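You operate a simulated robot arm through the tools that you are given. There is no shell and no other tool. Be economical: measure what you need, move in short steps, check, and stop when the job is done.

Carry out the task below with a simulated robot arm. There is one attempt and no reset: what you move stays moved.

JOB
Hold the 30 mm die on the magnetic chuck, up against its rail.
Fine: switch the chuck on with the red key and put the key back.

Only the result counts: the job must be done as asked and must still hold three seconds after the hand-in. Knocking over, shifting, dropping, spilling or breaking anything else fails it.

ROBOT AND FRAMES
A 6-joint arm with a two-finger parallel gripper, fixed in place. Base frame: the origin is at the foot of the arm, x ahead of it, y to its left, z up; the work surface is at about z = 880. Units: mm, rad, N and s.
With the tool pointing down near the work surface it reaches from about 160 to 840 mm from the base axis. Its first joint turns from -2.897 to 2.897 rad. Payload 3.91 kg.
The TCP is the grasp point between the finger pads, 30 mm short of the fingertips. In the tool frame z runs along the fingers and y along their closing line. The gripper opens to 110 mm. The fingers are 20 mm wide and 10 mm thick; the gripper's body (48 by 112 mm) begins 55 mm behind the TCP.
Orientation is that of the tool frame in the base frame, as [roll, pitch, yaw] about the fixed x, y, z axes, in that order (R = Rz(yaw) Ry(pitch) Rx(roll)). With the fingers straight down and closing along the base's y, the tool's x points along the base's -x, its y along +y and its z along -z.

CONTROLS
- The arm moves only by the tool send_rows. Its argument "rows" is a list of rows, each a list of 3 entries, a list of its own where there are three numbers: the shift along the tool's x, y, z in units of 150 mm (1.0 is 150 mm), then the turn, a rotation vector about the tool's x, y, z in units of 180 degrees (1.0 is 180 degrees), then the finger opening in mm, from 0 to 110. In form: [[[tx, ty, tz], [wx, wy, wz], jaw], ...]. A call has 1 to 8 rows; each row is the pose to reach, as a shift and turn from the pose commanded when the call began, along the tool's axes at that moment. A call with a number of a shift or a turn outside -1 to 1 is refused whole. Rows are played at 5 a second. More than 50 mm and 0.15 rad between two rows, or a gripper value outside its range, and nothing of the call is played. A pose out of reach is approached as far as the arm can. The call stops where the force on the tool passes 90 N (or 10 N more than at its start, if that is more) or the arm is blocked; 0.2 s more then pass. The fingers move at their own pace (about 108 mm/s each) and stop on an object; they squeeze with about 21 N. The grip force told is the motor's: it shows also when the fingers shut on nothing. Time passes only in rows, and 0.2 s behind the last, so rows that repeat a pose let the fingers close. It gives the time, the measured TCP pose, the force on the tool (base axes), the opening and the grip force at its end, in the units of the frame above (readings bear some noise).
- Cameras (640 x 400 px; columns grow to the right, rows downward): "scene" is fixed at [383.8, -502.6, 1468.6]; the picture's right is [0.81, -0.58, 0.00], its down [-0.44, -0.61, -0.66] and it looks along [0.39, 0.54, -0.75] (base axes); focal length 272 px, centre (320, 200). "wrist" rides on the gripper at [77, 7, -114] in the tool frame; the picture's right is [-0.09, 1.00, 0.00], its down [-0.80, -0.07, -0.59] and it looks along [-0.59, -0.05, 0.80] (tool axes); focal length 270 px, centre (320, 200). There is no depth. A picture from a camera that has moved, and an enlarged one, comes with that camera's place and axes in the base frame and with its lens. The place of the scene camera against the robot may be out by one fixed shift of up to 25 mm in any direction.
- camera(camera): a new picture of that camera. It takes no simulated time.
- move_column(by): slides the trunk up (or, below 0, down) by that many mm; the arm rides with it, the base frame stays. It gives what a move gives, with no picture.
- close_up(camera, box): a new picture of the part [left, top, right, bottom] of that camera's present view, enlarged. It takes no simulated time.
- sign_off(): hands the job in; it is judged then, once.

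Work in short steps. Places have to be worked out from the pictures, the camera data and where the tool is seen: move nearer, look again, correct. Check each grasp and each placing, and mend what went wrong. You have 120 turns and 76 pictures in all, those below and enlarged ones among them. Open the gripper and draw the arm clear of the work before you hand the job in, unless the task says otherwise; then end with one line.

The tools are called as a command line: name --argument value ..., lists and objects as JSON in quotes. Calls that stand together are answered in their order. send_rows: Moves the arm, as the interface text tells. Its arguments: {"type":"object","properties":{"rows":{"type":"array"}},"required":["rows"]} The other tools are called the same way: move_column (by) slides the trunk up or down; camera (camera) takes a picture; close_up (camera, box) takes an enlarged picture of a part of a camera's view; sign_off () hands the job in.

At the start:

```text
time: 0.0
ee_pos: [471.6, -5.8, 1178.2]
tool_rot: [3.141, -0.001, -3.141]
ft_force: [0.0, -0.1, -0.6]
grip_width: 109.8
gripper_force: 0.0
trunk travel left (down, up): [-475.0, 65.0]
```

scene: 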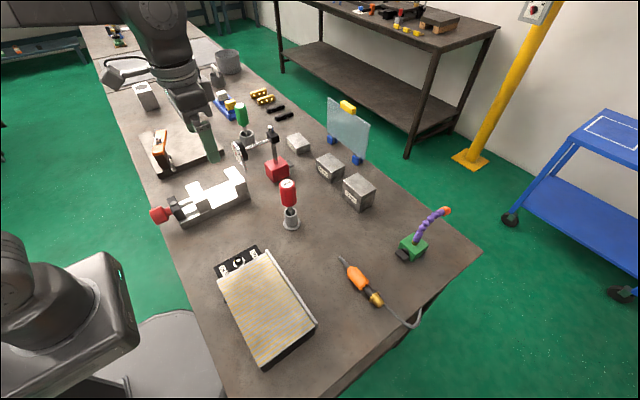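
wrist: 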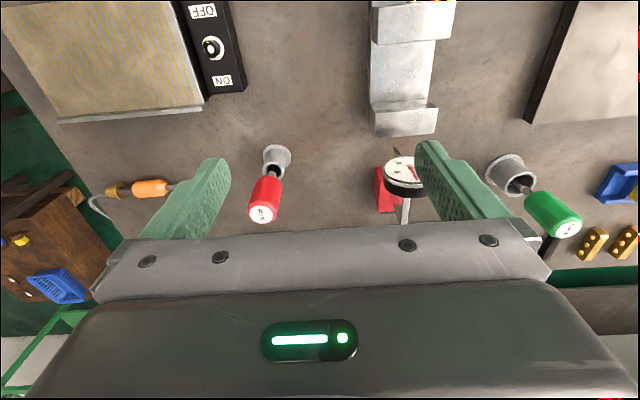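

The scene shows the chuck (lower left), the red key in its holder, a green key and three grey blocks. I'll enlarge the relevant parts to identify the 30 mm die and the chuck's socket.

close_up --camera "scene" --box '[270, 120, 390, 220]'

close_up --camera "scene" --box '[200, 170, 330, 375]'

close_up --camera "wrist" --box '[0, 0, 320, 240]'

```text
4.00 times, centred on (330, 170) of scene
camera zoom: at [383.8, -502.6, 1468.6], right [0.81, -0.58, 0.0], down [-0.44, -0.61, -0.66], along [0.39, 0.54, -0.75], focal length 1089 px, centre (280, 320)
```

zoom: 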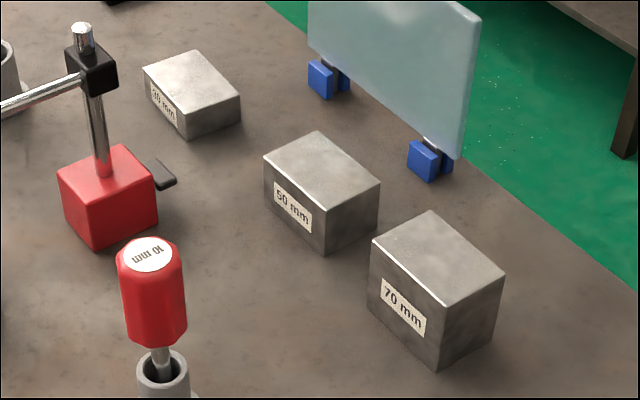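

```text
1.95 times, centred on (265, 272) of scene
camera zoom: at [383.8, -502.6, 1468.6], right [0.81, -0.58, 0.0], down [-0.44, -0.61, -0.66], along [0.39, 0.54, -0.75], focal length 531 px, centre (427, 58)
```

zoom: 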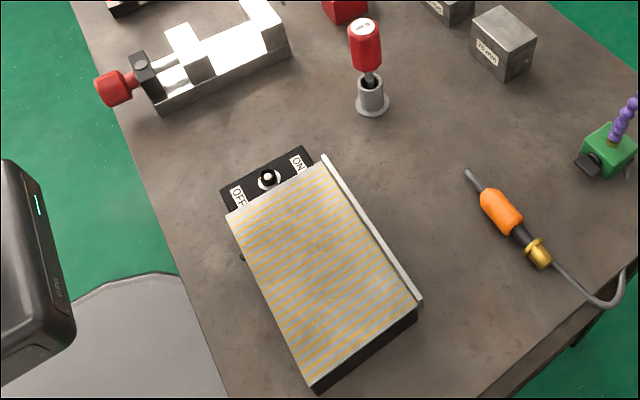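

```text
1.67 times, centred on (160, 120) of wrist
camera zoom: at [394.1, 0.6, 1294.0], right [0.09, 1.0, 0.0], down [0.8, -0.07, 0.59], along [0.59, -0.05, -0.8], focal length 450 px, centre (587, 333)
```

zoom: 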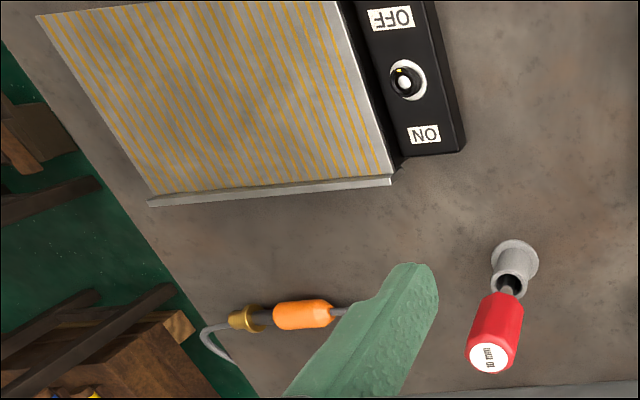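

The blocks read ?0 / 50 / 70 mm; the leftmost, lowest is presumably 30 mm, at about (768,149). I'll move above that area at present height to look down on it with the wrist camera.

send_rows --rows '[[[-0.2, 0.2, 0], [0, 0, 0], 110], [[-0.4, 0.4, 0], [0, 0, 0], 110], [[-0.6, 0.6, 0], [0, 0, 0], 110], [[-0.8, 0.8, 0], [0, 0, 0], 110], [[-1, 1, 0], [0, 0, 0], 110]]'

camera --camera "wrist"

close_up --camera "scene" --box '[280, 125, 320, 160]'

```text
time: 1.2
ee_pos: [623.1, 146.0, 1177.4]
tool_rot: [3.14, -0.001, 3.141]
ft_force: [0.6, 0.2, -0.2]
grip_width: 110.0
gripper_force: 0.0
trunk travel left (down, up): [-475.0, 65.0]
```

```text
70 pictures are left
camera wrist: at [545.5, 151.6, 1293.1], right [0.09, 1.0, 0.0], down [0.8, -0.07, 0.59], along [0.59, -0.05, -0.8], focal length 270 px, centre (320, 200)
```

wrist: 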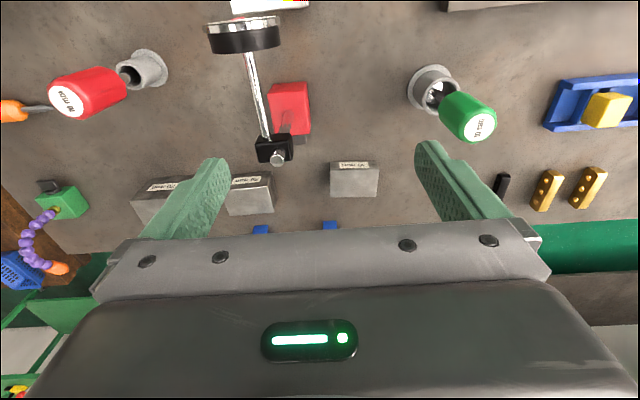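

```text
11.43 times, centred on (300, 142) of scene
camera zoom: at [383.8, -502.6, 1468.6], right [0.81, -0.58, 0.0], down [-0.44, -0.61, -0.66], along [0.39, 0.54, -0.75], focal length 3111 px, centre (549, 857)
```

zoom: 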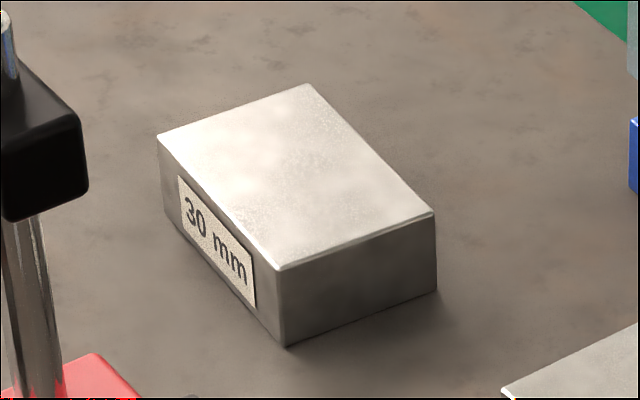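

It is the 30 mm block. I enlarge it in the wrist view for position and size.

close_up --camera "wrist" --box '[310, 140, 400, 210]'

```text
5.71 times, centred on (355, 175) of wrist
camera zoom: at [545.5, 151.6, 1293.1], right [0.09, 1.0, 0.0], down [0.8, -0.07, 0.59], along [0.59, -0.05, -0.8], focal length 1544 px, centre (120, 343)
```

zoom: 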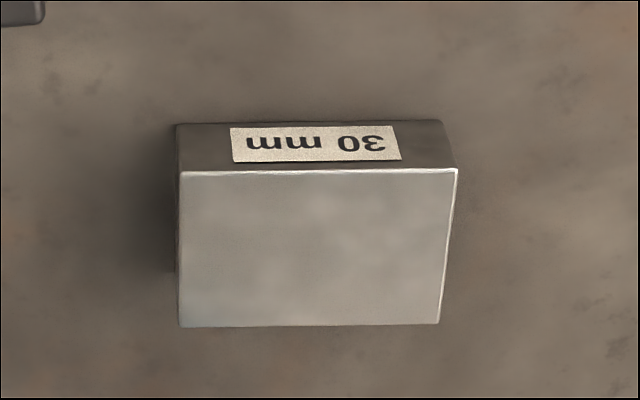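

Block top projected at z=910: centre about (800,188), 80 mm (y) × 55 mm (x), turned about −4°. I go closer, staying above the indicator stand, to refine.

send_rows --rows '[[[-0.15, 0.1, 0.18], [0, 0, 0.012], 110], [[-0.3, 0.2, 0.36], [0, 0, 0.024], 110], [[-0.447, 0.28, 0.56], [0, 0, 0.024], 110], [[-0.447, 0.28, 0.56], [0, 0, 0.024], 110]]'

camera --camera "wrist"

```text
time: 2.2
ee_pos: [687.1, 184.8, 1094.1]
tool_rot: [-3.141, 0.001, 3.066]
ft_force: [0.2, -0.2, 0.5]
grip_width: 109.7
gripper_force: 0.0
trunk travel left (down, up): [-475.0, 65.0]
```

```text
67 pictures are left
camera wrist: at [612.2, 197.3, 1210.4], right [0.16, 0.99, 0.0], down [0.79, -0.13, 0.59], along [0.59, -0.1, -0.8], focal length 270 px, centre (320, 200)
```

wrist: 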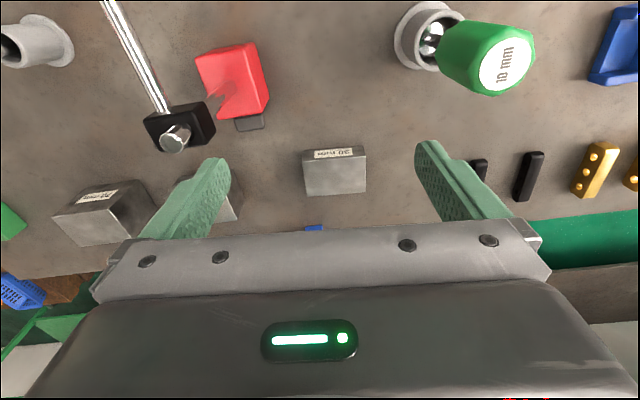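

Zooming on the block from here to measure it.

close_up --camera "wrist" --box '[290, 140, 380, 204]'

```text
6.25 times, centred on (335, 172) of wrist
camera zoom: at [612.2, 197.3, 1210.4], right [0.16, 0.99, 0.0], down [0.79, -0.13, 0.59], along [0.59, -0.1, -0.8], focal length 1689 px, centre (226, 375)
```

zoom: 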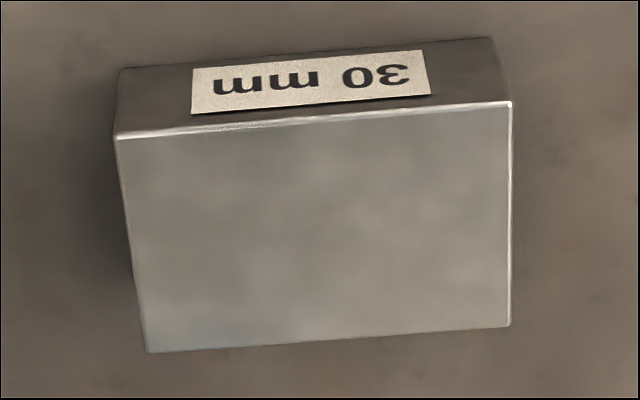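

Refined: centre ≈ (799,187), yaw ≈ −0.074, matching the gripper's present yaw. Moving over the block and down to z≈960 (tips above the block).

send_rows --rows '[[[-0.25, 0.022, 0], [0, 0, 0], 110], [[-0.5, 0.044, 0], [0, 0, 0], 110], [[-0.737, 0.066, 0], [0, 0, 0], 110], [[-0.737, 0.066, 0.3], [0, 0, 0], 110], [[-0.737, 0.066, 0.6], [0, 0, 0], 110], [[-0.737, 0.066, 0.893], [0, 0, 0], 110], [[-0.737, 0.066, 0.893], [0, 0, 0], 110]]'

camera --camera "wrist"

close_up --camera "scene" --box '[220, 60, 400, 200]'

```text
time: 3.8
ee_pos: [799.5, 186.8, 963.1]
tool_rot: [3.141, 0.001, 3.065]
ft_force: [0.3, -0.1, 0.4]
grip_width: 110.2
gripper_force: 0.0
out of reach, approached as far as the arm can: row 3
trunk travel left (down, up): [-475.0, 65.0]
```

```text
65 pictures are left
camera wrist: at [722.7, 197.7, 1077.6], right [0.16, 0.99, 0.0], down [0.79, -0.13, 0.59], along [0.59, -0.1, -0.8], focal length 270 px, centre (320, 200)
```

wrist: 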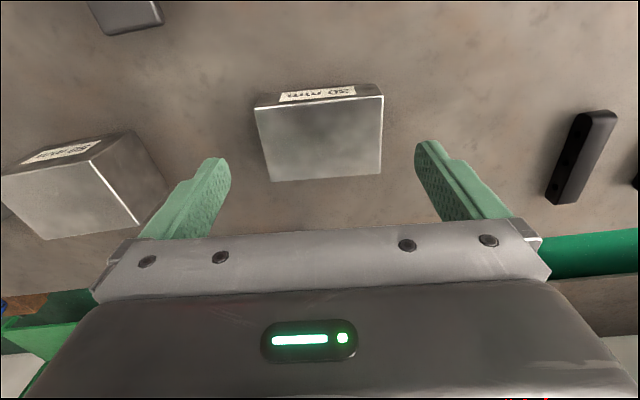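

```text
2.86 times, centred on (310, 130) of scene
camera zoom: at [383.8, -502.6, 1468.6], right [0.81, -0.58, 0.0], down [-0.44, -0.61, -0.66], along [0.39, 0.54, -0.75], focal length 778 px, centre (349, 400)
```

zoom: 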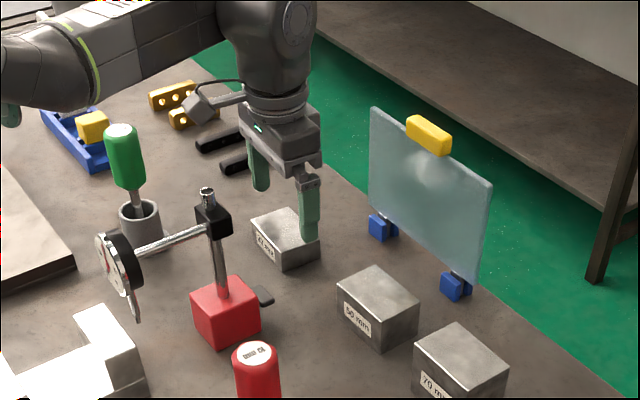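

The block sits centred between the fingers. Descending to z≈914 and closing gently.

send_rows --rows '[[[0, 0, 0.15], [0, 0, 0], 110], [[0, 0, 0.3], [0, 0, 0], 110], [[0, 0, 0.3], [0, 0, 0], 110], [[0, 0, 0.3], [0, 0, 0], 70], [[0, 0, 0.3], [0, 0, 0], 70], [[0, 0, 0.3], [0, 0, 0], 70]]'

```text
time: 5.2
ee_pos: [798.2, 186.3, 916.4]
tool_rot: [-3.14, -0.001, 3.064]
ft_force: [0.1, 0.2, 0.7]
grip_width: 79.9
gripper_force: 21.1
trunk travel left (down, up): [-475.0, 65.0]
```

Gripped at 80 mm width with 21 N. Lifting in slow steps and checking.

send_rows --rows '[[[0, 0, -0.05], [0, 0, 0], 60], [[0, 0, -0.15], [0, 0, 0], 60], [[0, 0, -0.3], [0, 0, 0], 60], [[0, 0, -0.5], [0, 0, 0], 60], [[0, 0, -0.65], [0, 0, 0], 60], [[0, 0, -0.65], [0, 0, 0], 60]]'

camera --camera "wrist"

```text
time: 6.6
ee_pos: [800.8, 187.3, 1010.3]
tool_rot: [3.141, -0.001, 3.065]
ft_force: [-0.2, -0.5, -6.1]
grip_width: 79.8
gripper_force: 21.0
trunk travel left (down, up): [-475.0, 65.0]
```

```text
63 pictures are left
camera wrist: at [724.7, 199.9, 1127.8], right [0.16, 0.99, 0.0], down [0.79, -0.13, 0.59], along [0.59, -0.1, -0.8], focal length 270 px, centre (320, 200)
```

wrist: 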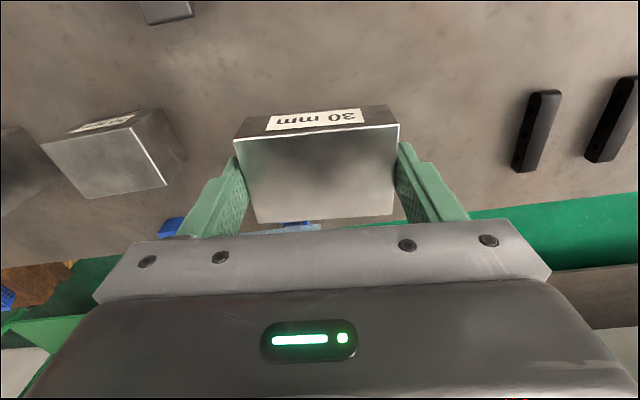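

Held securely (about 6 N load). Raising and drawing back toward z≈1155 to clear the indicator post.

send_rows --rows '[[[0.1, -0.008, -0.2], [0, 0, 0], 60], [[0.18, -0.014, -0.42], [0, 0, 0], 60], [[0.3, -0.022, -0.65], [0, 0, 0], 60], [[0.48, -0.036, -0.85], [0, 0, 0], 60], [[0.665, -0.05, -0.96], [0, 0, 0], 60], [[0.665, -0.05, -0.96], [0, 0, 0], 60]]'

```text
time: 8.0
ee_pos: [700.1, 189.3, 1154.9]
tool_rot: [3.142, -0.001, 3.066]
ft_force: [0.2, -0.1, -6.3]
grip_width: 79.7
gripper_force: 20.9
trunk travel left (down, up): [-475.0, 65.0]
```

Travelling toward the chuck at this height, in stages.

send_rows --rows '[[[0.1, -0.1, 0], [0, 0, 0], 60], [[0.3, -0.3, 0], [0, 0, 0], 60], [[0.5, -0.5, 0], [0, 0, 0], 60], [[0.7, -0.7, 0], [0, 0, 0], 60], [[0.9, -0.9, 0], [0, 0, 0], 60], [[1, -1, 0], [0, 0, 0], 60]]'

send_rows --rows '[[[0.1, -0.1, 0], [0, 0, 0], 60], [[0.3, -0.3, 0], [0, 0, 0], 60], [[0.5, -0.5, 0], [0, 0, 0], 60], [[0.7, -0.7, 0], [0, 0, 0], 60], [[0.9, -0.9, 0], [0, 0, 0], 60], [[1, -1, 0], [0, 0, 0], 60]]'

camera --camera "wrist"

camera --camera "scene"

```text
time: 9.4
ee_pos: [537.1, 49.2, 1158.5]
tool_rot: [3.142, 0.0, 3.066]
ft_force: [-0.1, -1.2, -6.6]
grip_width: 79.8
gripper_force: 20.9
trunk travel left (down, up): [-475.0, 65.0]
```

```text
time: 10.8
ee_pos: [373.9, -89.3, 1157.4]
tool_rot: [3.14, 0.001, 3.066]
ft_force: [-0.2, -0.2, -7.0]
grip_width: 79.7
gripper_force: 20.4
trunk travel left (down, up): [-475.0, 65.0]
```

```text
62 pictures are left
camera wrist: at [299.6, -77.6, 1273.7], right [0.16, 0.99, 0.0], down [0.79, -0.13, 0.59], along [0.59, -0.1, -0.8], focal length 270 px, centre (320, 200)
```

wrist: 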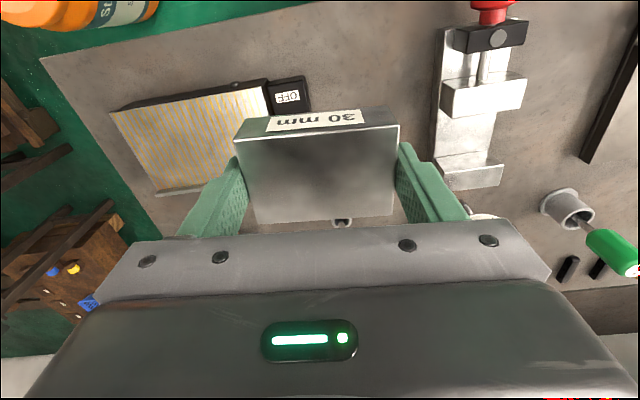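

```text
61 pictures are left
```

scene: 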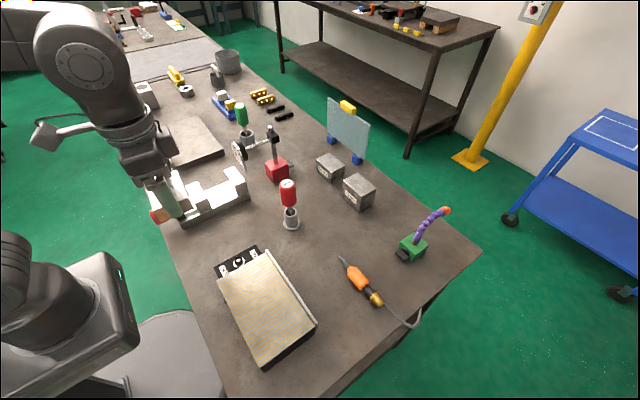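

The chuck is visible beside the held block. Enlarging to measure it.

close_up --camera "wrist" --box '[100, 70, 320, 207]'

```text
2.91 times, centred on (210, 138) of wrist
camera zoom: at [299.6, -77.6, 1273.7], right [0.16, 0.99, 0.0], down [0.79, -0.13, 0.59], along [0.59, -0.1, -0.8], focal length 786 px, centre (640, 379)
```

zoom: 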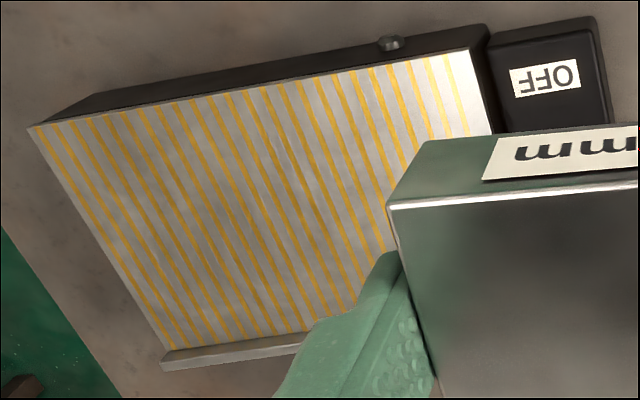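

Chuck top lies about z≈937–942, spanning x≈369–490, y≈−355…−155, square with the base axes. I align the yaw to 0 and get a nearer view with the block kept to the side.

send_rows --rows '[[[-0.045, 0.07, 0.2], [0, 0, -0.008], 60], [[-0.09, 0.14, 0.42], [0, 0, -0.016], 60], [[-0.131, 0.204, 0.62], [0, 0, -0.024], 60], [[-0.131, 0.204, 0.62], [0, 0, -0.024], 60], [[-0.131, 0.204, 0.62], [0, 0, -0.024], 60]]'

camera --camera "wrist"

```text
time: 12.0
ee_pos: [400.0, -59.4, 1061.9]
tool_rot: [3.141, 0.001, -3.141]
ft_force: [-0.2, 0.2, -6.1]
grip_width: 79.8
gripper_force: 21.2
trunk travel left (down, up): [-475.0, 65.0]
```

```text
59 pictures are left
camera wrist: at [323.2, -51.9, 1178.8], right [0.09, 1.0, 0.0], down [0.8, -0.07, 0.59], along [0.59, -0.05, -0.8], focal length 270 px, centre (320, 200)
```

wrist: 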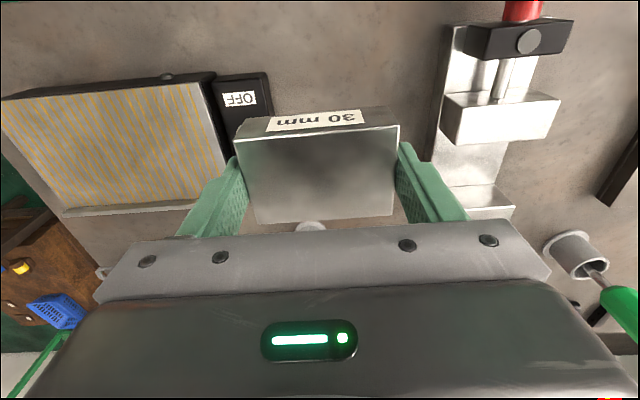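

close_up --camera "wrist" --box '[0, 60, 240, 220]'

close_up --camera "wrist" --box '[50, 180, 200, 230]'

```text
2.50 times, centred on (120, 140) of wrist
camera zoom: at [323.2, -51.9, 1178.8], right [0.09, 1.0, 0.0], down [0.8, -0.07, 0.59], along [0.59, -0.05, -0.8], focal length 676 px, centre (820, 350)
```

zoom: 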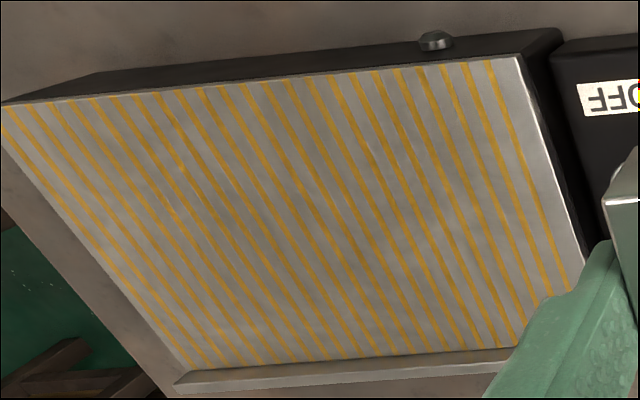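

```text
4.27 times, centred on (125, 205) of wrist
camera zoom: at [323.2, -51.9, 1178.8], right [0.09, 1.0, 0.0], down [0.8, -0.07, 0.59], along [0.59, -0.05, -0.8], focal length 1153 px, centre (1152, 179)
```

zoom: 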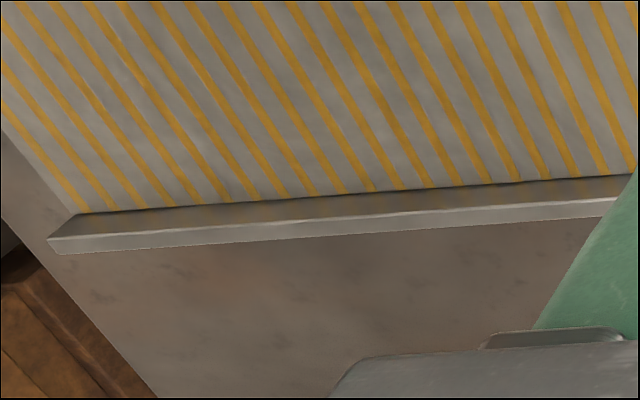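

From this view: chuck surface z≈925, x from 371, rail inner face at x≈496 with rail top ≈935, y −363…−163, yaw≈0. Moving the die over the chuck with ~6 mm gap to the rail.

send_rows --rows '[[[-0.06, -0.2, 0], [0, 0, 0], 60], [[-0.12, -0.45, 0], [0, 0, 0], 60], [[-0.18, -0.7, 0], [0, 0, 0], 60], [[-0.22, -0.9, 0], [0, 0, 0], 60], [[-0.22, -0.9, 0], [0, 0, 0], 60]]'

send_rows --rows '[[[-0.06, -0.15, 0.1], [0, 0, 0], 60], [[-0.12, -0.3, 0.2], [0, 0, 0], 60], [[-0.187, -0.457, 0.333], [0, 0, 0], 60], [[-0.187, -0.457, 0.4], [0, 0, 0], 60], [[-0.187, -0.457, 0.4], [0, 0, 0], 60]]'

camera --camera "wrist"

close_up --camera "scene" --box '[190, 230, 350, 370]'

```text
time: 13.2
ee_pos: [430.5, -193.1, 1063.1]
tool_rot: [-3.141, 0.0, -3.141]
ft_force: [0.1, 0.8, -6.8]
grip_width: 79.7
gripper_force: 20.6
trunk travel left (down, up): [-475.0, 65.0]
```

```text
time: 14.4
ee_pos: [459.4, -264.4, 1002.0]
tool_rot: [-3.141, -0.001, 3.141]
ft_force: [-0.3, 0.3, -7.6]
grip_width: 80.1
gripper_force: 21.4
trunk travel left (down, up): [-475.0, 65.0]
```

```text
56 pictures are left
camera wrist: at [383.1, -256.9, 1119.2], right [0.09, 1.0, 0.0], down [0.8, -0.07, 0.59], along [0.59, -0.05, -0.8], focal length 270 px, centre (320, 200)
```

wrist: 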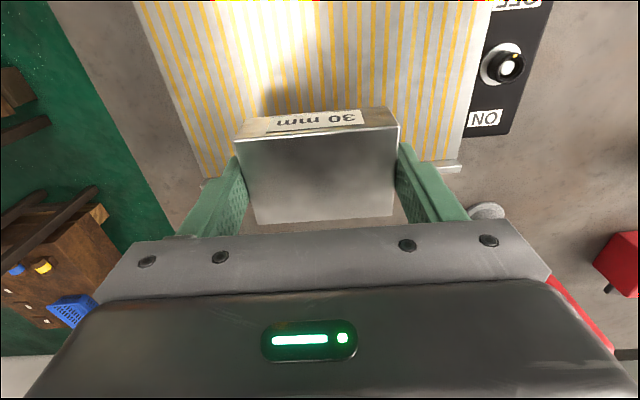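

```text
2.86 times, centred on (270, 300) of scene
camera zoom: at [383.8, -502.6, 1468.6], right [0.81, -0.58, 0.0], down [-0.44, -0.61, -0.66], along [0.39, 0.54, -0.75], focal length 778 px, centre (463, -86)
```

zoom: 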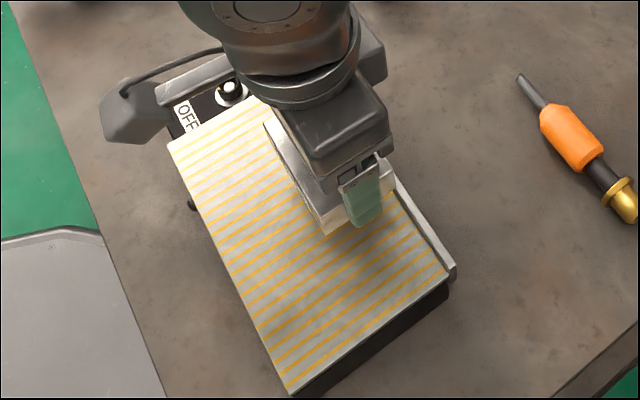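

Checking the rail end and the switch socket from this view.

close_up --camera "wrist" --box '[400, 0, 560, 200]'

close_up --camera "wrist" --box '[400, 140, 480, 190]'

```text
2.00 times, centred on (480, 100) of wrist
camera zoom: at [383.1, -256.9, 1119.2], right [0.09, 1.0, 0.0], down [0.8, -0.07, 0.59], along [0.59, -0.05, -0.8], focal length 541 px, centre (0, 400)
```

zoom: 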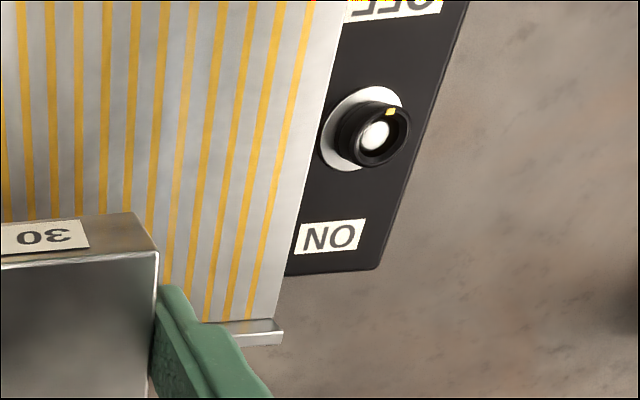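

```text
8.00 times, centred on (440, 165) of wrist
camera zoom: at [383.1, -256.9, 1119.2], right [0.09, 1.0, 0.0], down [0.8, -0.07, 0.59], along [0.59, -0.05, -0.8], focal length 2162 px, centre (-640, 480)
```

zoom: 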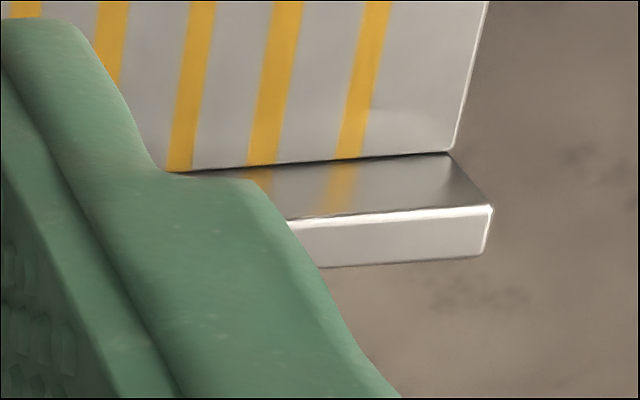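

Rail inner face ≈ x 495, die front face ≈ 488. I back off 5 mm in x and descend to about 7 mm above the surface.

send_rows --rows '[[[0.035, 0, 0.08], [0, 0, 0], 60], [[0.035, 0, 0.16], [0, 0, 0], 60], [[0.035, 0, 0.24], [0, 0, 0], 60], [[0.035, 0, 0.24], [0, 0, 0], 60]]'

close_up --camera "scene" --box '[230, 240, 330, 340]'

```text
time: 15.4
ee_pos: [452.8, -263.0, 968.1]
tool_rot: [-3.141, 0.0, -3.141]
ft_force: [1.3, -1.2, -1.1]
grip_width: 79.6
gripper_force: 20.9
trunk travel left (down, up): [-475.0, 65.0]
```

```text
4.00 times, centred on (280, 290) of scene
camera zoom: at [383.8, -502.6, 1468.6], right [0.81, -0.58, 0.0], down [-0.44, -0.61, -0.66], along [0.39, 0.54, -0.75], focal length 1089 px, centre (480, -160)
```

zoom: 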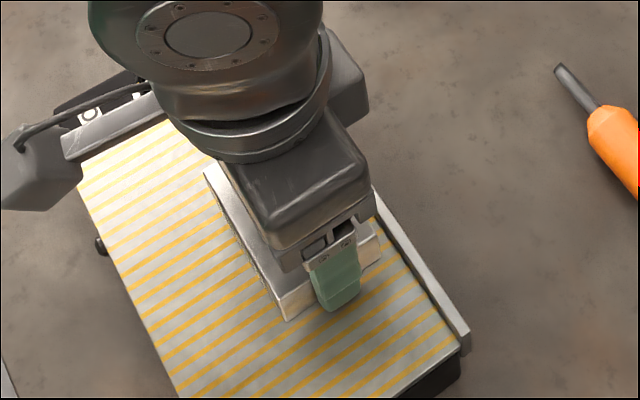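

The load already fell from −7 to −1 N, so the die is likely touching (surface ≈ 932). A 1 mm further step to confirm.

send_rows --rows '[[[0, 0, 0.007], [0, 0, 0], 60], [[0, 0, 0.007], [0, 0, 0], 60]]'

```text
time: 16.0
ee_pos: [453.1, -263.4, 967.5]
tool_rot: [-3.14, 0.001, -3.14]
ft_force: [1.2, -2.5, 12.0]
grip_width: 80.0
gripper_force: 21.6
trunk travel left (down, up): [-475.0, 65.0]
```

Contact confirmed. Releasing the press (back up ~1 mm) and sliding toward the rail in small steps.

send_rows --rows '[[[0, 0, -0.007], [0, 0, 0], 60], [[-0.02, 0, -0.007], [0, 0, 0], 60], [[-0.04, 0, -0.007], [0, 0, 0], 60], [[-0.04, 0, -0.007], [0, 0, 0], 60]]'

close_up --camera "scene" --box '[230, 240, 330, 340]'

```text
time: 17.0
ee_pos: [460.9, -263.6, 967.6]
tool_rot: [-3.141, 0.0, -3.141]
ft_force: [-1.4, 0.8, -2.3]
grip_width: 79.9
gripper_force: 20.6
trunk travel left (down, up): [-475.0, 65.0]
```

```text
4.00 times, centred on (280, 290) of scene
camera zoom: at [383.8, -502.6, 1468.6], right [0.81, -0.58, 0.0], down [-0.44, -0.61, -0.66], along [0.39, 0.54, -0.75], focal length 1089 px, centre (480, -160)
```

zoom: 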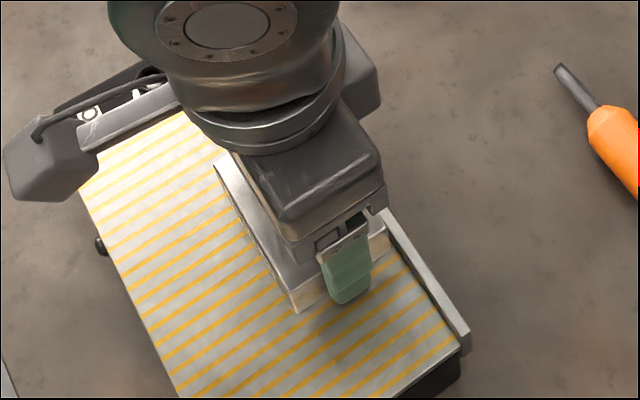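

No rail contact yet (Fx ≈ −1). Continuing in 1.5 mm steps.

send_rows --rows '[[[-0.01, 0, 0], [0, 0, 0], 60], [[-0.01, 0, 0], [0, 0, 0], 60]]'

send_rows --rows '[[[-0.01, 0, 0], [0, 0, 0], 60], [[-0.01, 0, 0], [0, 0, 0], 60]]'

```text
time: 17.6
ee_pos: [461.6, -262.5, 968.2]
tool_rot: [-3.141, 0.001, -3.141]
ft_force: [-1.8, 0.6, -0.4]
grip_width: 79.8
gripper_force: 21.3
trunk travel left (down, up): [-475.0, 65.0]
```

```text
time: 18.2
ee_pos: [462.5, -262.5, 967.9]
tool_rot: [3.14, 0.0, 3.141]
ft_force: [-2.8, 0.0, -1.7]
grip_width: 79.6
gripper_force: 21.1
trunk travel left (down, up): [-475.0, 65.0]
```

send_rows --rows '[[[-0.01, 0, 0], [0, 0, 0], 60], [[-0.01, 0, 0], [0, 0, 0], 60]]'

send_rows --rows '[[[-0.01, 0, 0], [0, 0, 0], 60], [[-0.01, 0, 0], [0, 0, 0], 60]]'

close_up --camera "scene" --box '[250, 260, 320, 330]'

```text
time: 18.8
ee_pos: [462.0, -262.7, 967.4]
tool_rot: [3.139, -0.002, 3.139]
ft_force: [-11.7, -2.8, -3.6]
grip_width: 79.8
gripper_force: 21.0
trunk travel left (down, up): [-475.0, 65.0]
```

```text
time: 19.4
ee_pos: [464.2, -263.1, 967.9]
tool_rot: [3.141, 0.0, 3.14]
ft_force: [-17.6, -3.3, -1.5]
grip_width: 79.8
gripper_force: 21.2
trunk travel left (down, up): [-475.0, 65.0]
```

```text
5.71 times, centred on (285, 295) of scene
camera zoom: at [383.8, -502.6, 1468.6], right [0.81, -0.58, 0.0], down [-0.44, -0.61, -0.66], along [0.39, 0.54, -0.75], focal length 1556 px, centre (520, -343)
```

zoom: 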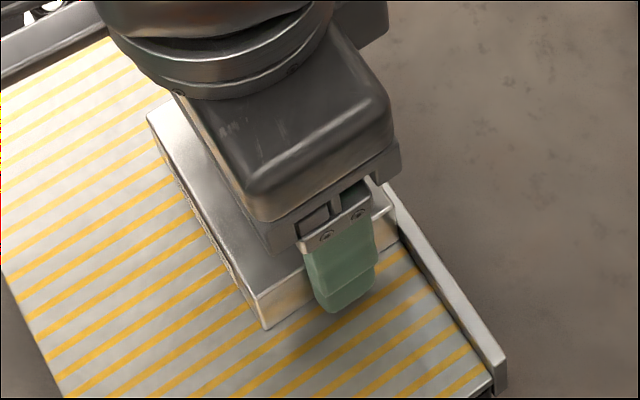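

Firm rail contact (−17 N). Opening the fingers here and then rising straight up.

send_rows --rows '[[[0, 0, 0], [0, 0, 0], 100], [[0, 0, 0], [0, 0, 0], 100], [[0, 0, -0.05], [0, 0, 0], 100], [[0, 0, -0.25], [0, 0, 0], 100], [[0, 0, -0.5], [0, 0, 0], 100], [[0, 0, -0.8], [0, 0, 0], 100], [[0, 0, -1], [0, 0, 0], 100]]'

camera --camera "wrist"

close_up --camera "scene" --box '[200, 230, 340, 370]'

```text
time: 21.0
ee_pos: [466.0, -264.3, 1119.3]
tool_rot: [-3.142, -0.002, -3.141]
ft_force: [0.5, -0.7, 0.4]
grip_width: 99.9
gripper_force: 0.0
trunk travel left (down, up): [-475.0, 65.0]
```

```text
49 pictures are left
camera wrist: at [389.6, -257.8, 1235.2], right [0.09, 1.0, 0.0], down [0.8, -0.07, 0.59], along [0.59, -0.05, -0.8], focal length 270 px, centre (320, 200)
```

wrist: 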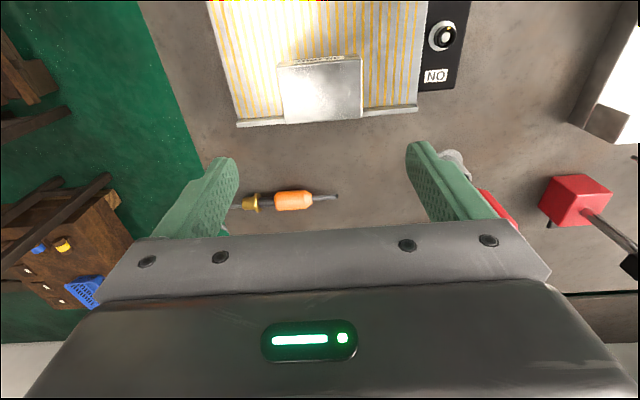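

```text
2.86 times, centred on (270, 300) of scene
camera zoom: at [383.8, -502.6, 1468.6], right [0.81, -0.58, 0.0], down [-0.44, -0.61, -0.66], along [0.39, 0.54, -0.75], focal length 778 px, centre (463, -86)
```

zoom: 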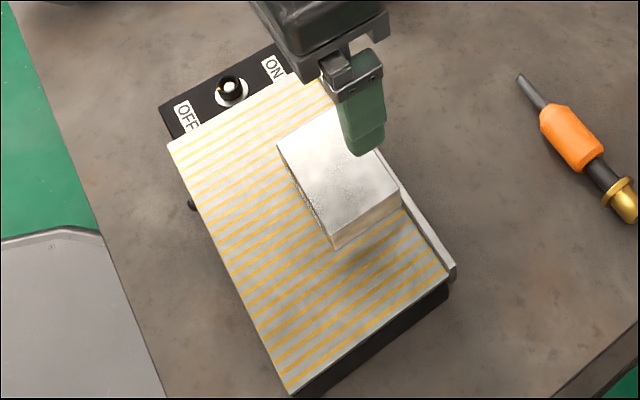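

The die is flat and flush to the rail. Now examining the switch and the red key closely.

close_up --camera "wrist" --box '[410, 0, 480, 90]'

close_up --camera "scene" --box '[210, 165, 330, 280]'

```text
4.44 times, centred on (445, 45) of wrist
camera zoom: at [389.6, -257.8, 1235.2], right [0.09, 1.0, 0.0], down [0.8, -0.07, 0.59], along [0.59, -0.05, -0.8], focal length 1201 px, centre (-236, 889)
```

zoom: 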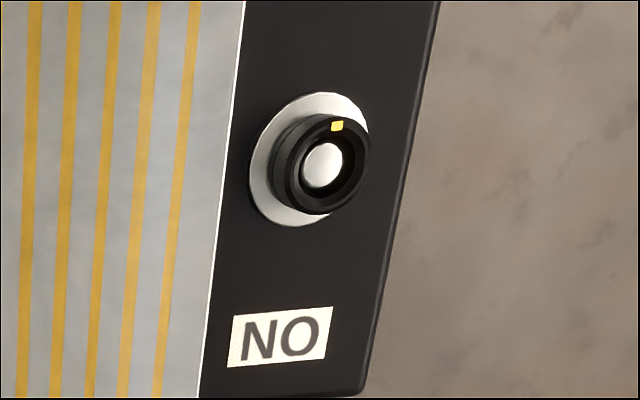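

```text
3.48 times, centred on (270, 222) of scene
camera zoom: at [383.8, -502.6, 1468.6], right [0.81, -0.58, 0.0], down [-0.44, -0.61, -0.66], along [0.39, 0.54, -0.75], focal length 947 px, centre (494, 122)
```

zoom: 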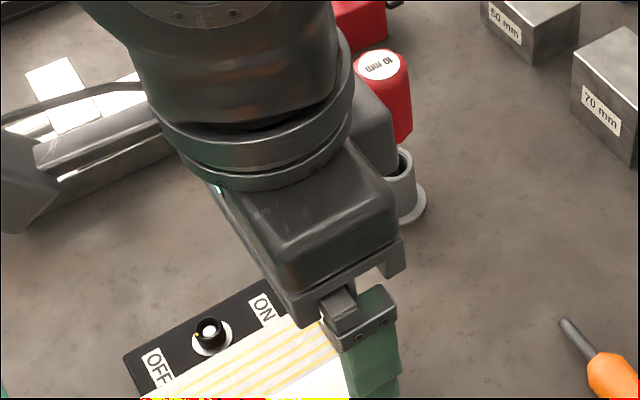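

Mark on the knob points to OFF (−x); ON is on the +x side. Now moving to look at the red key in its holder.

send_rows --rows '[[[-0.04, 0.25, 0], [0, 0, 0], 110], [[-0.08, 0.5, 0], [0, 0, 0], 110], [[-0.12, 0.75, 0], [0, 0, 0], 110], [[-0.16, 1, 0], [0, 0, 0], 110], [[-0.16, 1, 0], [0, 0, 0], 110]]'

camera --camera "wrist"

close_up --camera "scene" --box '[260, 165, 320, 240]'

```text
time: 22.2
ee_pos: [488.7, -115.0, 1116.8]
tool_rot: [-3.141, 0.0, 3.139]
ft_force: [0.6, -0.4, -0.1]
grip_width: 109.8
gripper_force: 0.1
trunk travel left (down, up): [-475.0, 65.0]
```

```text
45 pictures are left
camera wrist: at [412.6, -108.5, 1233.6], right [0.09, 1.0, 0.0], down [0.8, -0.07, 0.59], along [0.59, -0.05, -0.8], focal length 270 px, centre (320, 200)
```

wrist: 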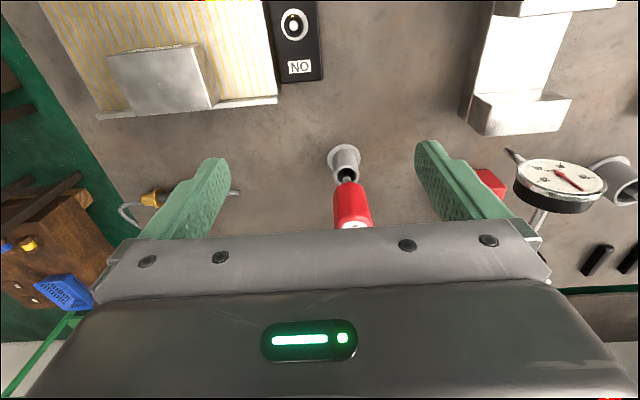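

```text
5.33 times, centred on (290, 202) of scene
camera zoom: at [383.8, -502.6, 1468.6], right [0.81, -0.58, 0.0], down [-0.44, -0.61, -0.66], along [0.39, 0.54, -0.75], focal length 1452 px, centre (480, 187)
```

zoom: 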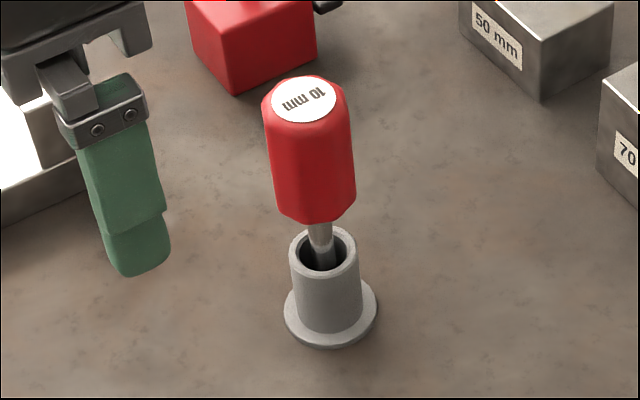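

The key stands vertical in its cup. Enlarging the wrist view of key and socket.

close_up --camera "wrist" --box '[310, 135, 400, 235]'

close_up --camera "wrist" --box '[255, 0, 335, 90]'

```text
4.00 times, centred on (355, 185) of wrist
camera zoom: at [412.6, -108.5, 1233.6], right [0.09, 1.0, 0.0], down [0.8, -0.07, 0.59], along [0.59, -0.05, -0.8], focal length 1081 px, centre (180, 260)
```

zoom: 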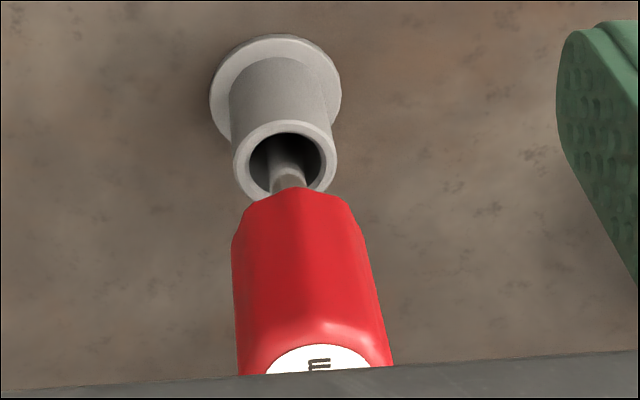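

```text
4.44 times, centred on (295, 45) of wrist
camera zoom: at [412.6, -108.5, 1233.6], right [0.09, 1.0, 0.0], down [0.8, -0.07, 0.59], along [0.59, -0.05, -0.8], focal length 1201 px, centre (431, 889)
```

zoom: 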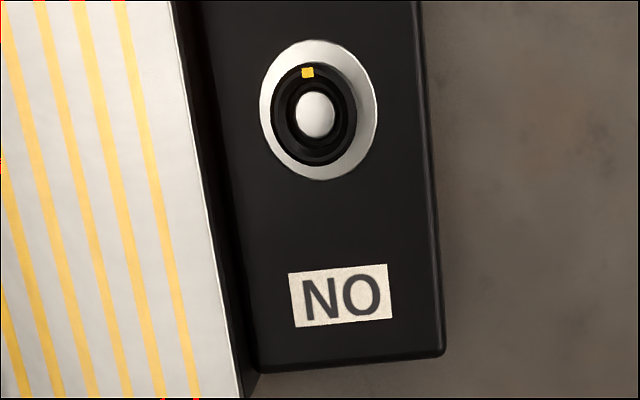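

Cup axis ≈ (600,−90), cup mouth z≈930, handle z≈962–1031, ~38 mm across and apparently hexagonal. I need the flats' direction, so I look closely at the handle from the scene camera and from further back with the wrist.

send_rows --rows '[[[0.25, 0, 0], [0, 0, 0], 110], [[0.5, 0.08, 0], [0, 0, 0], 110], [[0.5, 0.16, 0], [0, 0, 0], 110], [[0.5, 0.16, 0], [0, 0, 0], 110]]'

close_up --camera "wrist" --box '[280, 140, 380, 240]'

close_up --camera "scene" --box '[275, 172, 305, 212]'

```text
time: 23.2
ee_pos: [415.8, -89.8, 1117.7]
tool_rot: [3.141, 0.0, 3.14]
ft_force: [-0.7, -0.1, 1.2]
grip_width: 110.0
gripper_force: 0.1
trunk travel left (down, up): [-475.0, 65.0]
```

```text
4.00 times, centred on (330, 190) of wrist
camera zoom: at [338.5, -83.8, 1233.6], right [0.09, 1.0, 0.0], down [0.8, -0.07, 0.59], along [0.59, -0.05, -0.8], focal length 1081 px, centre (280, 240)
```

zoom: 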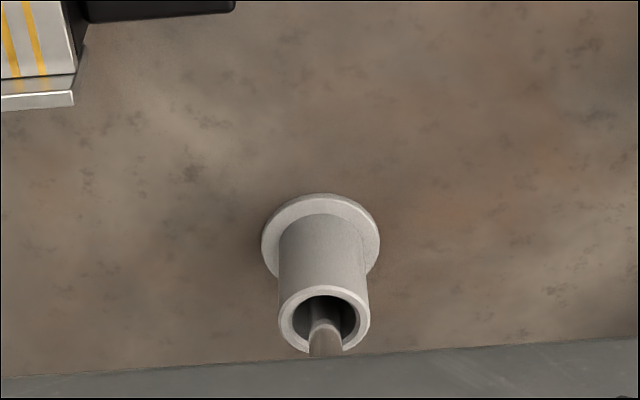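

```text
10.00 times, centred on (290, 192) of scene
camera zoom: at [383.8, -502.6, 1468.6], right [0.81, -0.58, 0.0], down [-0.44, -0.61, -0.66], along [0.39, 0.54, -0.75], focal length 2722 px, centre (620, 280)
```

zoom: 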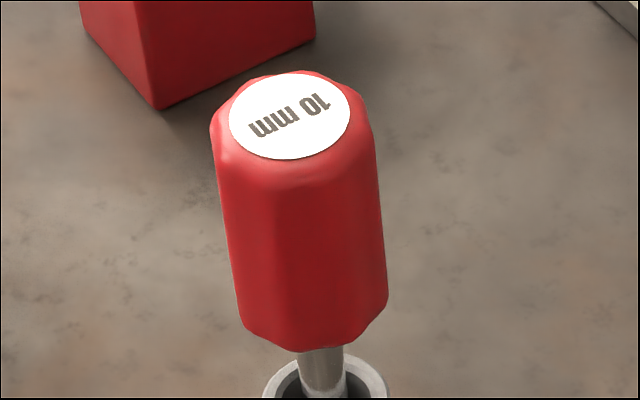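

I moved the wrong way for seeing the top. Raising and moving forward so the handle top comes into view.

send_rows --rows '[[[-0.2, 0, -0.22], [0, 0, 0], 110], [[-0.4, 0, -0.45], [0, 0, 0], 110], [[-0.6, 0, -0.6], [0, 0, 0], 110], [[-0.6, 0, -0.6], [0, 0, 0], 110]]'

close_up --camera "wrist" --box '[280, 130, 370, 230]'

```text
time: 24.2
ee_pos: [505.7, -90.5, 1209.6]
tool_rot: [-3.141, 0.001, -3.14]
ft_force: [-0.3, 0.2, 0.5]
grip_width: 110.1
gripper_force: 0.0
trunk travel left (down, up): [-475.0, 65.0]
```

```text
4.00 times, centred on (325, 180) of wrist
camera zoom: at [428.9, -84.5, 1324.3], right [0.09, 1.0, 0.0], down [0.8, -0.07, 0.59], along [0.59, -0.05, -0.8], focal length 1081 px, centre (300, 280)
```

zoom: 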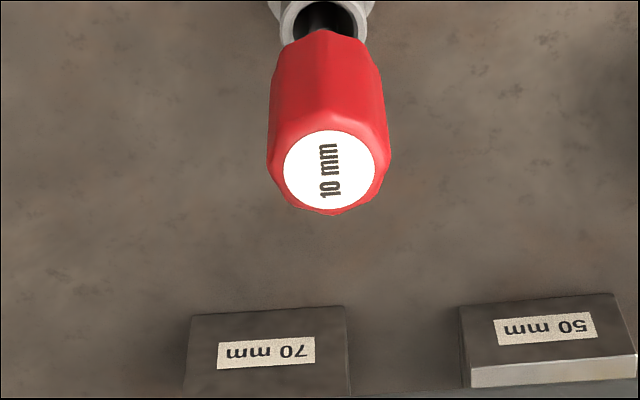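

close_up --camera "wrist" --box '[310, 135, 345, 187]'

```text
7.69 times, centred on (328, 161) of wrist
camera zoom: at [428.9, -84.5, 1324.3], right [0.09, 1.0, 0.0], down [0.8, -0.07, 0.59], along [0.59, -0.05, -0.8], focal length 2079 px, centre (262, 500)
```

zoom: 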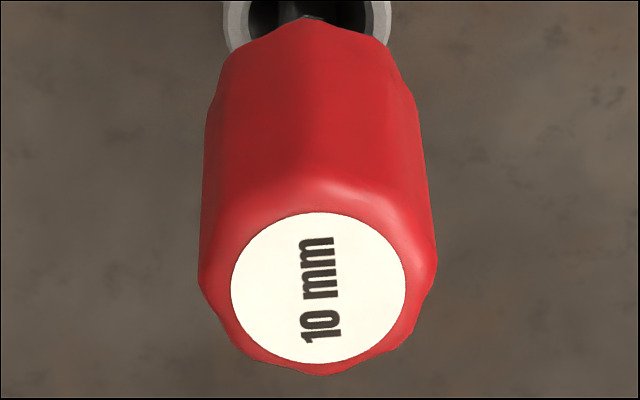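

The handle is a fluted polygon, so I'll grip it directly along y at ≈ (602,−91). Moving above it to z≈1070 (tips just above its top), then check.

send_rows --rows '[[[-0.318, -0.005, 0], [0, 0, 0], 110], [[-0.636, -0.011, 0], [0, 0, 0], 110], [[-0.636, -0.011, 0.3], [0, 0, 0], 110], [[-0.636, -0.011, 0.6], [0, 0, 0], 110], [[-0.636, -0.011, 0.9], [0, 0, 0], 110], [[-0.636, -0.011, 0.9], [0, 0, 0], 110]]'

camera --camera "wrist"

close_up --camera "scene" --box '[240, 130, 350, 240]'

```text
time: 25.6
ee_pos: [601.6, -91.7, 1072.3]
tool_rot: [3.142, 0.0, 3.141]
ft_force: [0.1, -0.7, 0.1]
grip_width: 110.0
gripper_force: 0.0
trunk travel left (down, up): [-475.0, 65.0]
```

```text
37 pictures are left
camera wrist: at [524.2, -85.6, 1188.7], right [0.09, 1.0, 0.0], down [0.8, -0.07, 0.59], along [0.59, -0.05, -0.8], focal length 270 px, centre (320, 200)
```

wrist: 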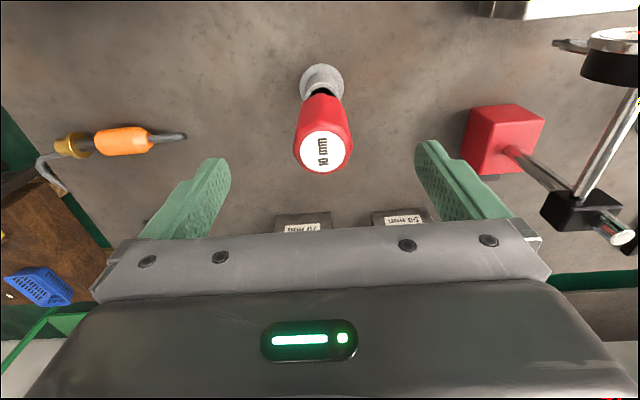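

```text
3.64 times, centred on (295, 185) of scene
camera zoom: at [383.8, -502.6, 1468.6], right [0.81, -0.58, 0.0], down [-0.44, -0.61, -0.66], along [0.39, 0.54, -0.75], focal length 990 px, centre (411, 254)
```

zoom: 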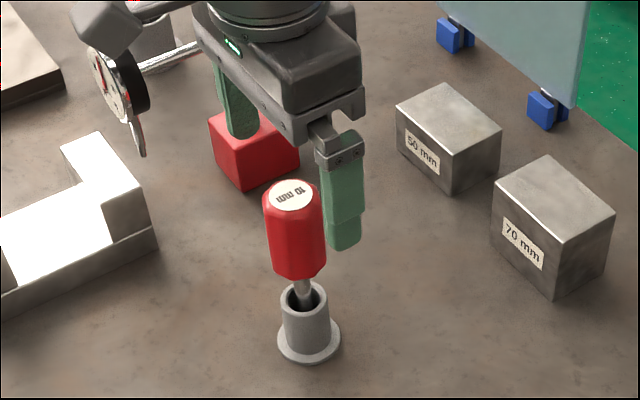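

The key is centred (602,−90). Descending to z≈1003 and closing.

send_rows --rows '[[[0, 0.006, 0.2], [0, 0, 0], 110], [[0, 0.006, 0.467], [0, 0, 0], 110], [[0, 0.006, 0.467], [0, 0, 0], 110], [[0, 0.006, 0.467], [0, 0, 0], 40], [[0, 0.006, 0.467], [0, 0, 0], 20], [[0, 0.006, 0.467], [0, 0, 0], 20], [[0, 0.006, 0.467], [0, 0, 0], 20]]'

close_up --camera "scene" --box '[250, 150, 330, 240]'

```text
time: 27.2
ee_pos: [601.1, -90.9, 1003.3]
tool_rot: [-3.141, -0.001, -3.141]
ft_force: [-0.8, 0.9, 0.1]
grip_width: 37.2
gripper_force: 21.0
trunk travel left (down, up): [-475.0, 65.0]
```

```text
4.44 times, centred on (290, 195) of scene
camera zoom: at [383.8, -502.6, 1468.6], right [0.81, -0.58, 0.0], down [-0.44, -0.61, -0.66], along [0.39, 0.54, -0.75], focal length 1210 px, centre (453, 222)
```

zoom: 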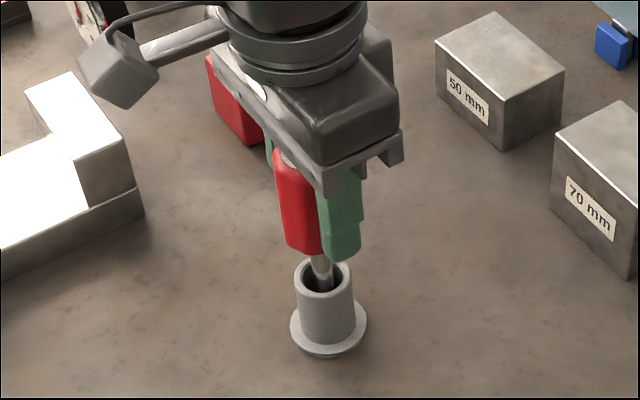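

Gripped at 37 mm, 21 N. Lifting straight up 100 mm to see the bit.

send_rows --rows '[[[0, 0, -0.1], [0, 0, 0], 20], [[0, 0, -0.3], [0, 0, 0], 20], [[0, 0, -0.5], [0, 0, 0], 20], [[0, 0, -0.7], [0, 0, 0], 20], [[0, 0, -0.7], [0, 0, 0], 20]]'

close_up --camera "scene" --box '[230, 120, 330, 240]'

camera --camera "wrist"

```text
time: 28.4
ee_pos: [602.0, -88.6, 1108.1]
tool_rot: [-3.141, -0.001, 3.141]
ft_force: [-0.1, 0.1, -1.9]
grip_width: 37.7
gripper_force: 21.1
trunk travel left (down, up): [-475.0, 65.0]
```

```text
3.33 times, centred on (280, 180) of scene
camera zoom: at [383.8, -502.6, 1468.6], right [0.81, -0.58, 0.0], down [-0.44, -0.61, -0.66], along [0.39, 0.54, -0.75], focal length 907 px, centre (453, 267)
```

zoom: 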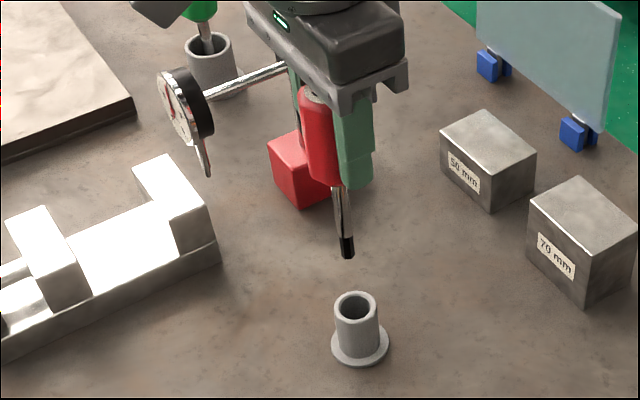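

```text
33 pictures are left
camera wrist: at [525.2, -82.9, 1223.6], right [0.09, 1.0, 0.0], down [0.8, -0.07, 0.59], along [0.59, -0.05, -0.8], focal length 270 px, centre (320, 200)
```

wrist: 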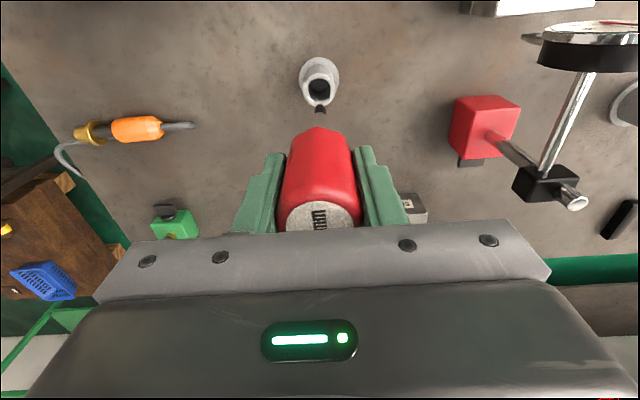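

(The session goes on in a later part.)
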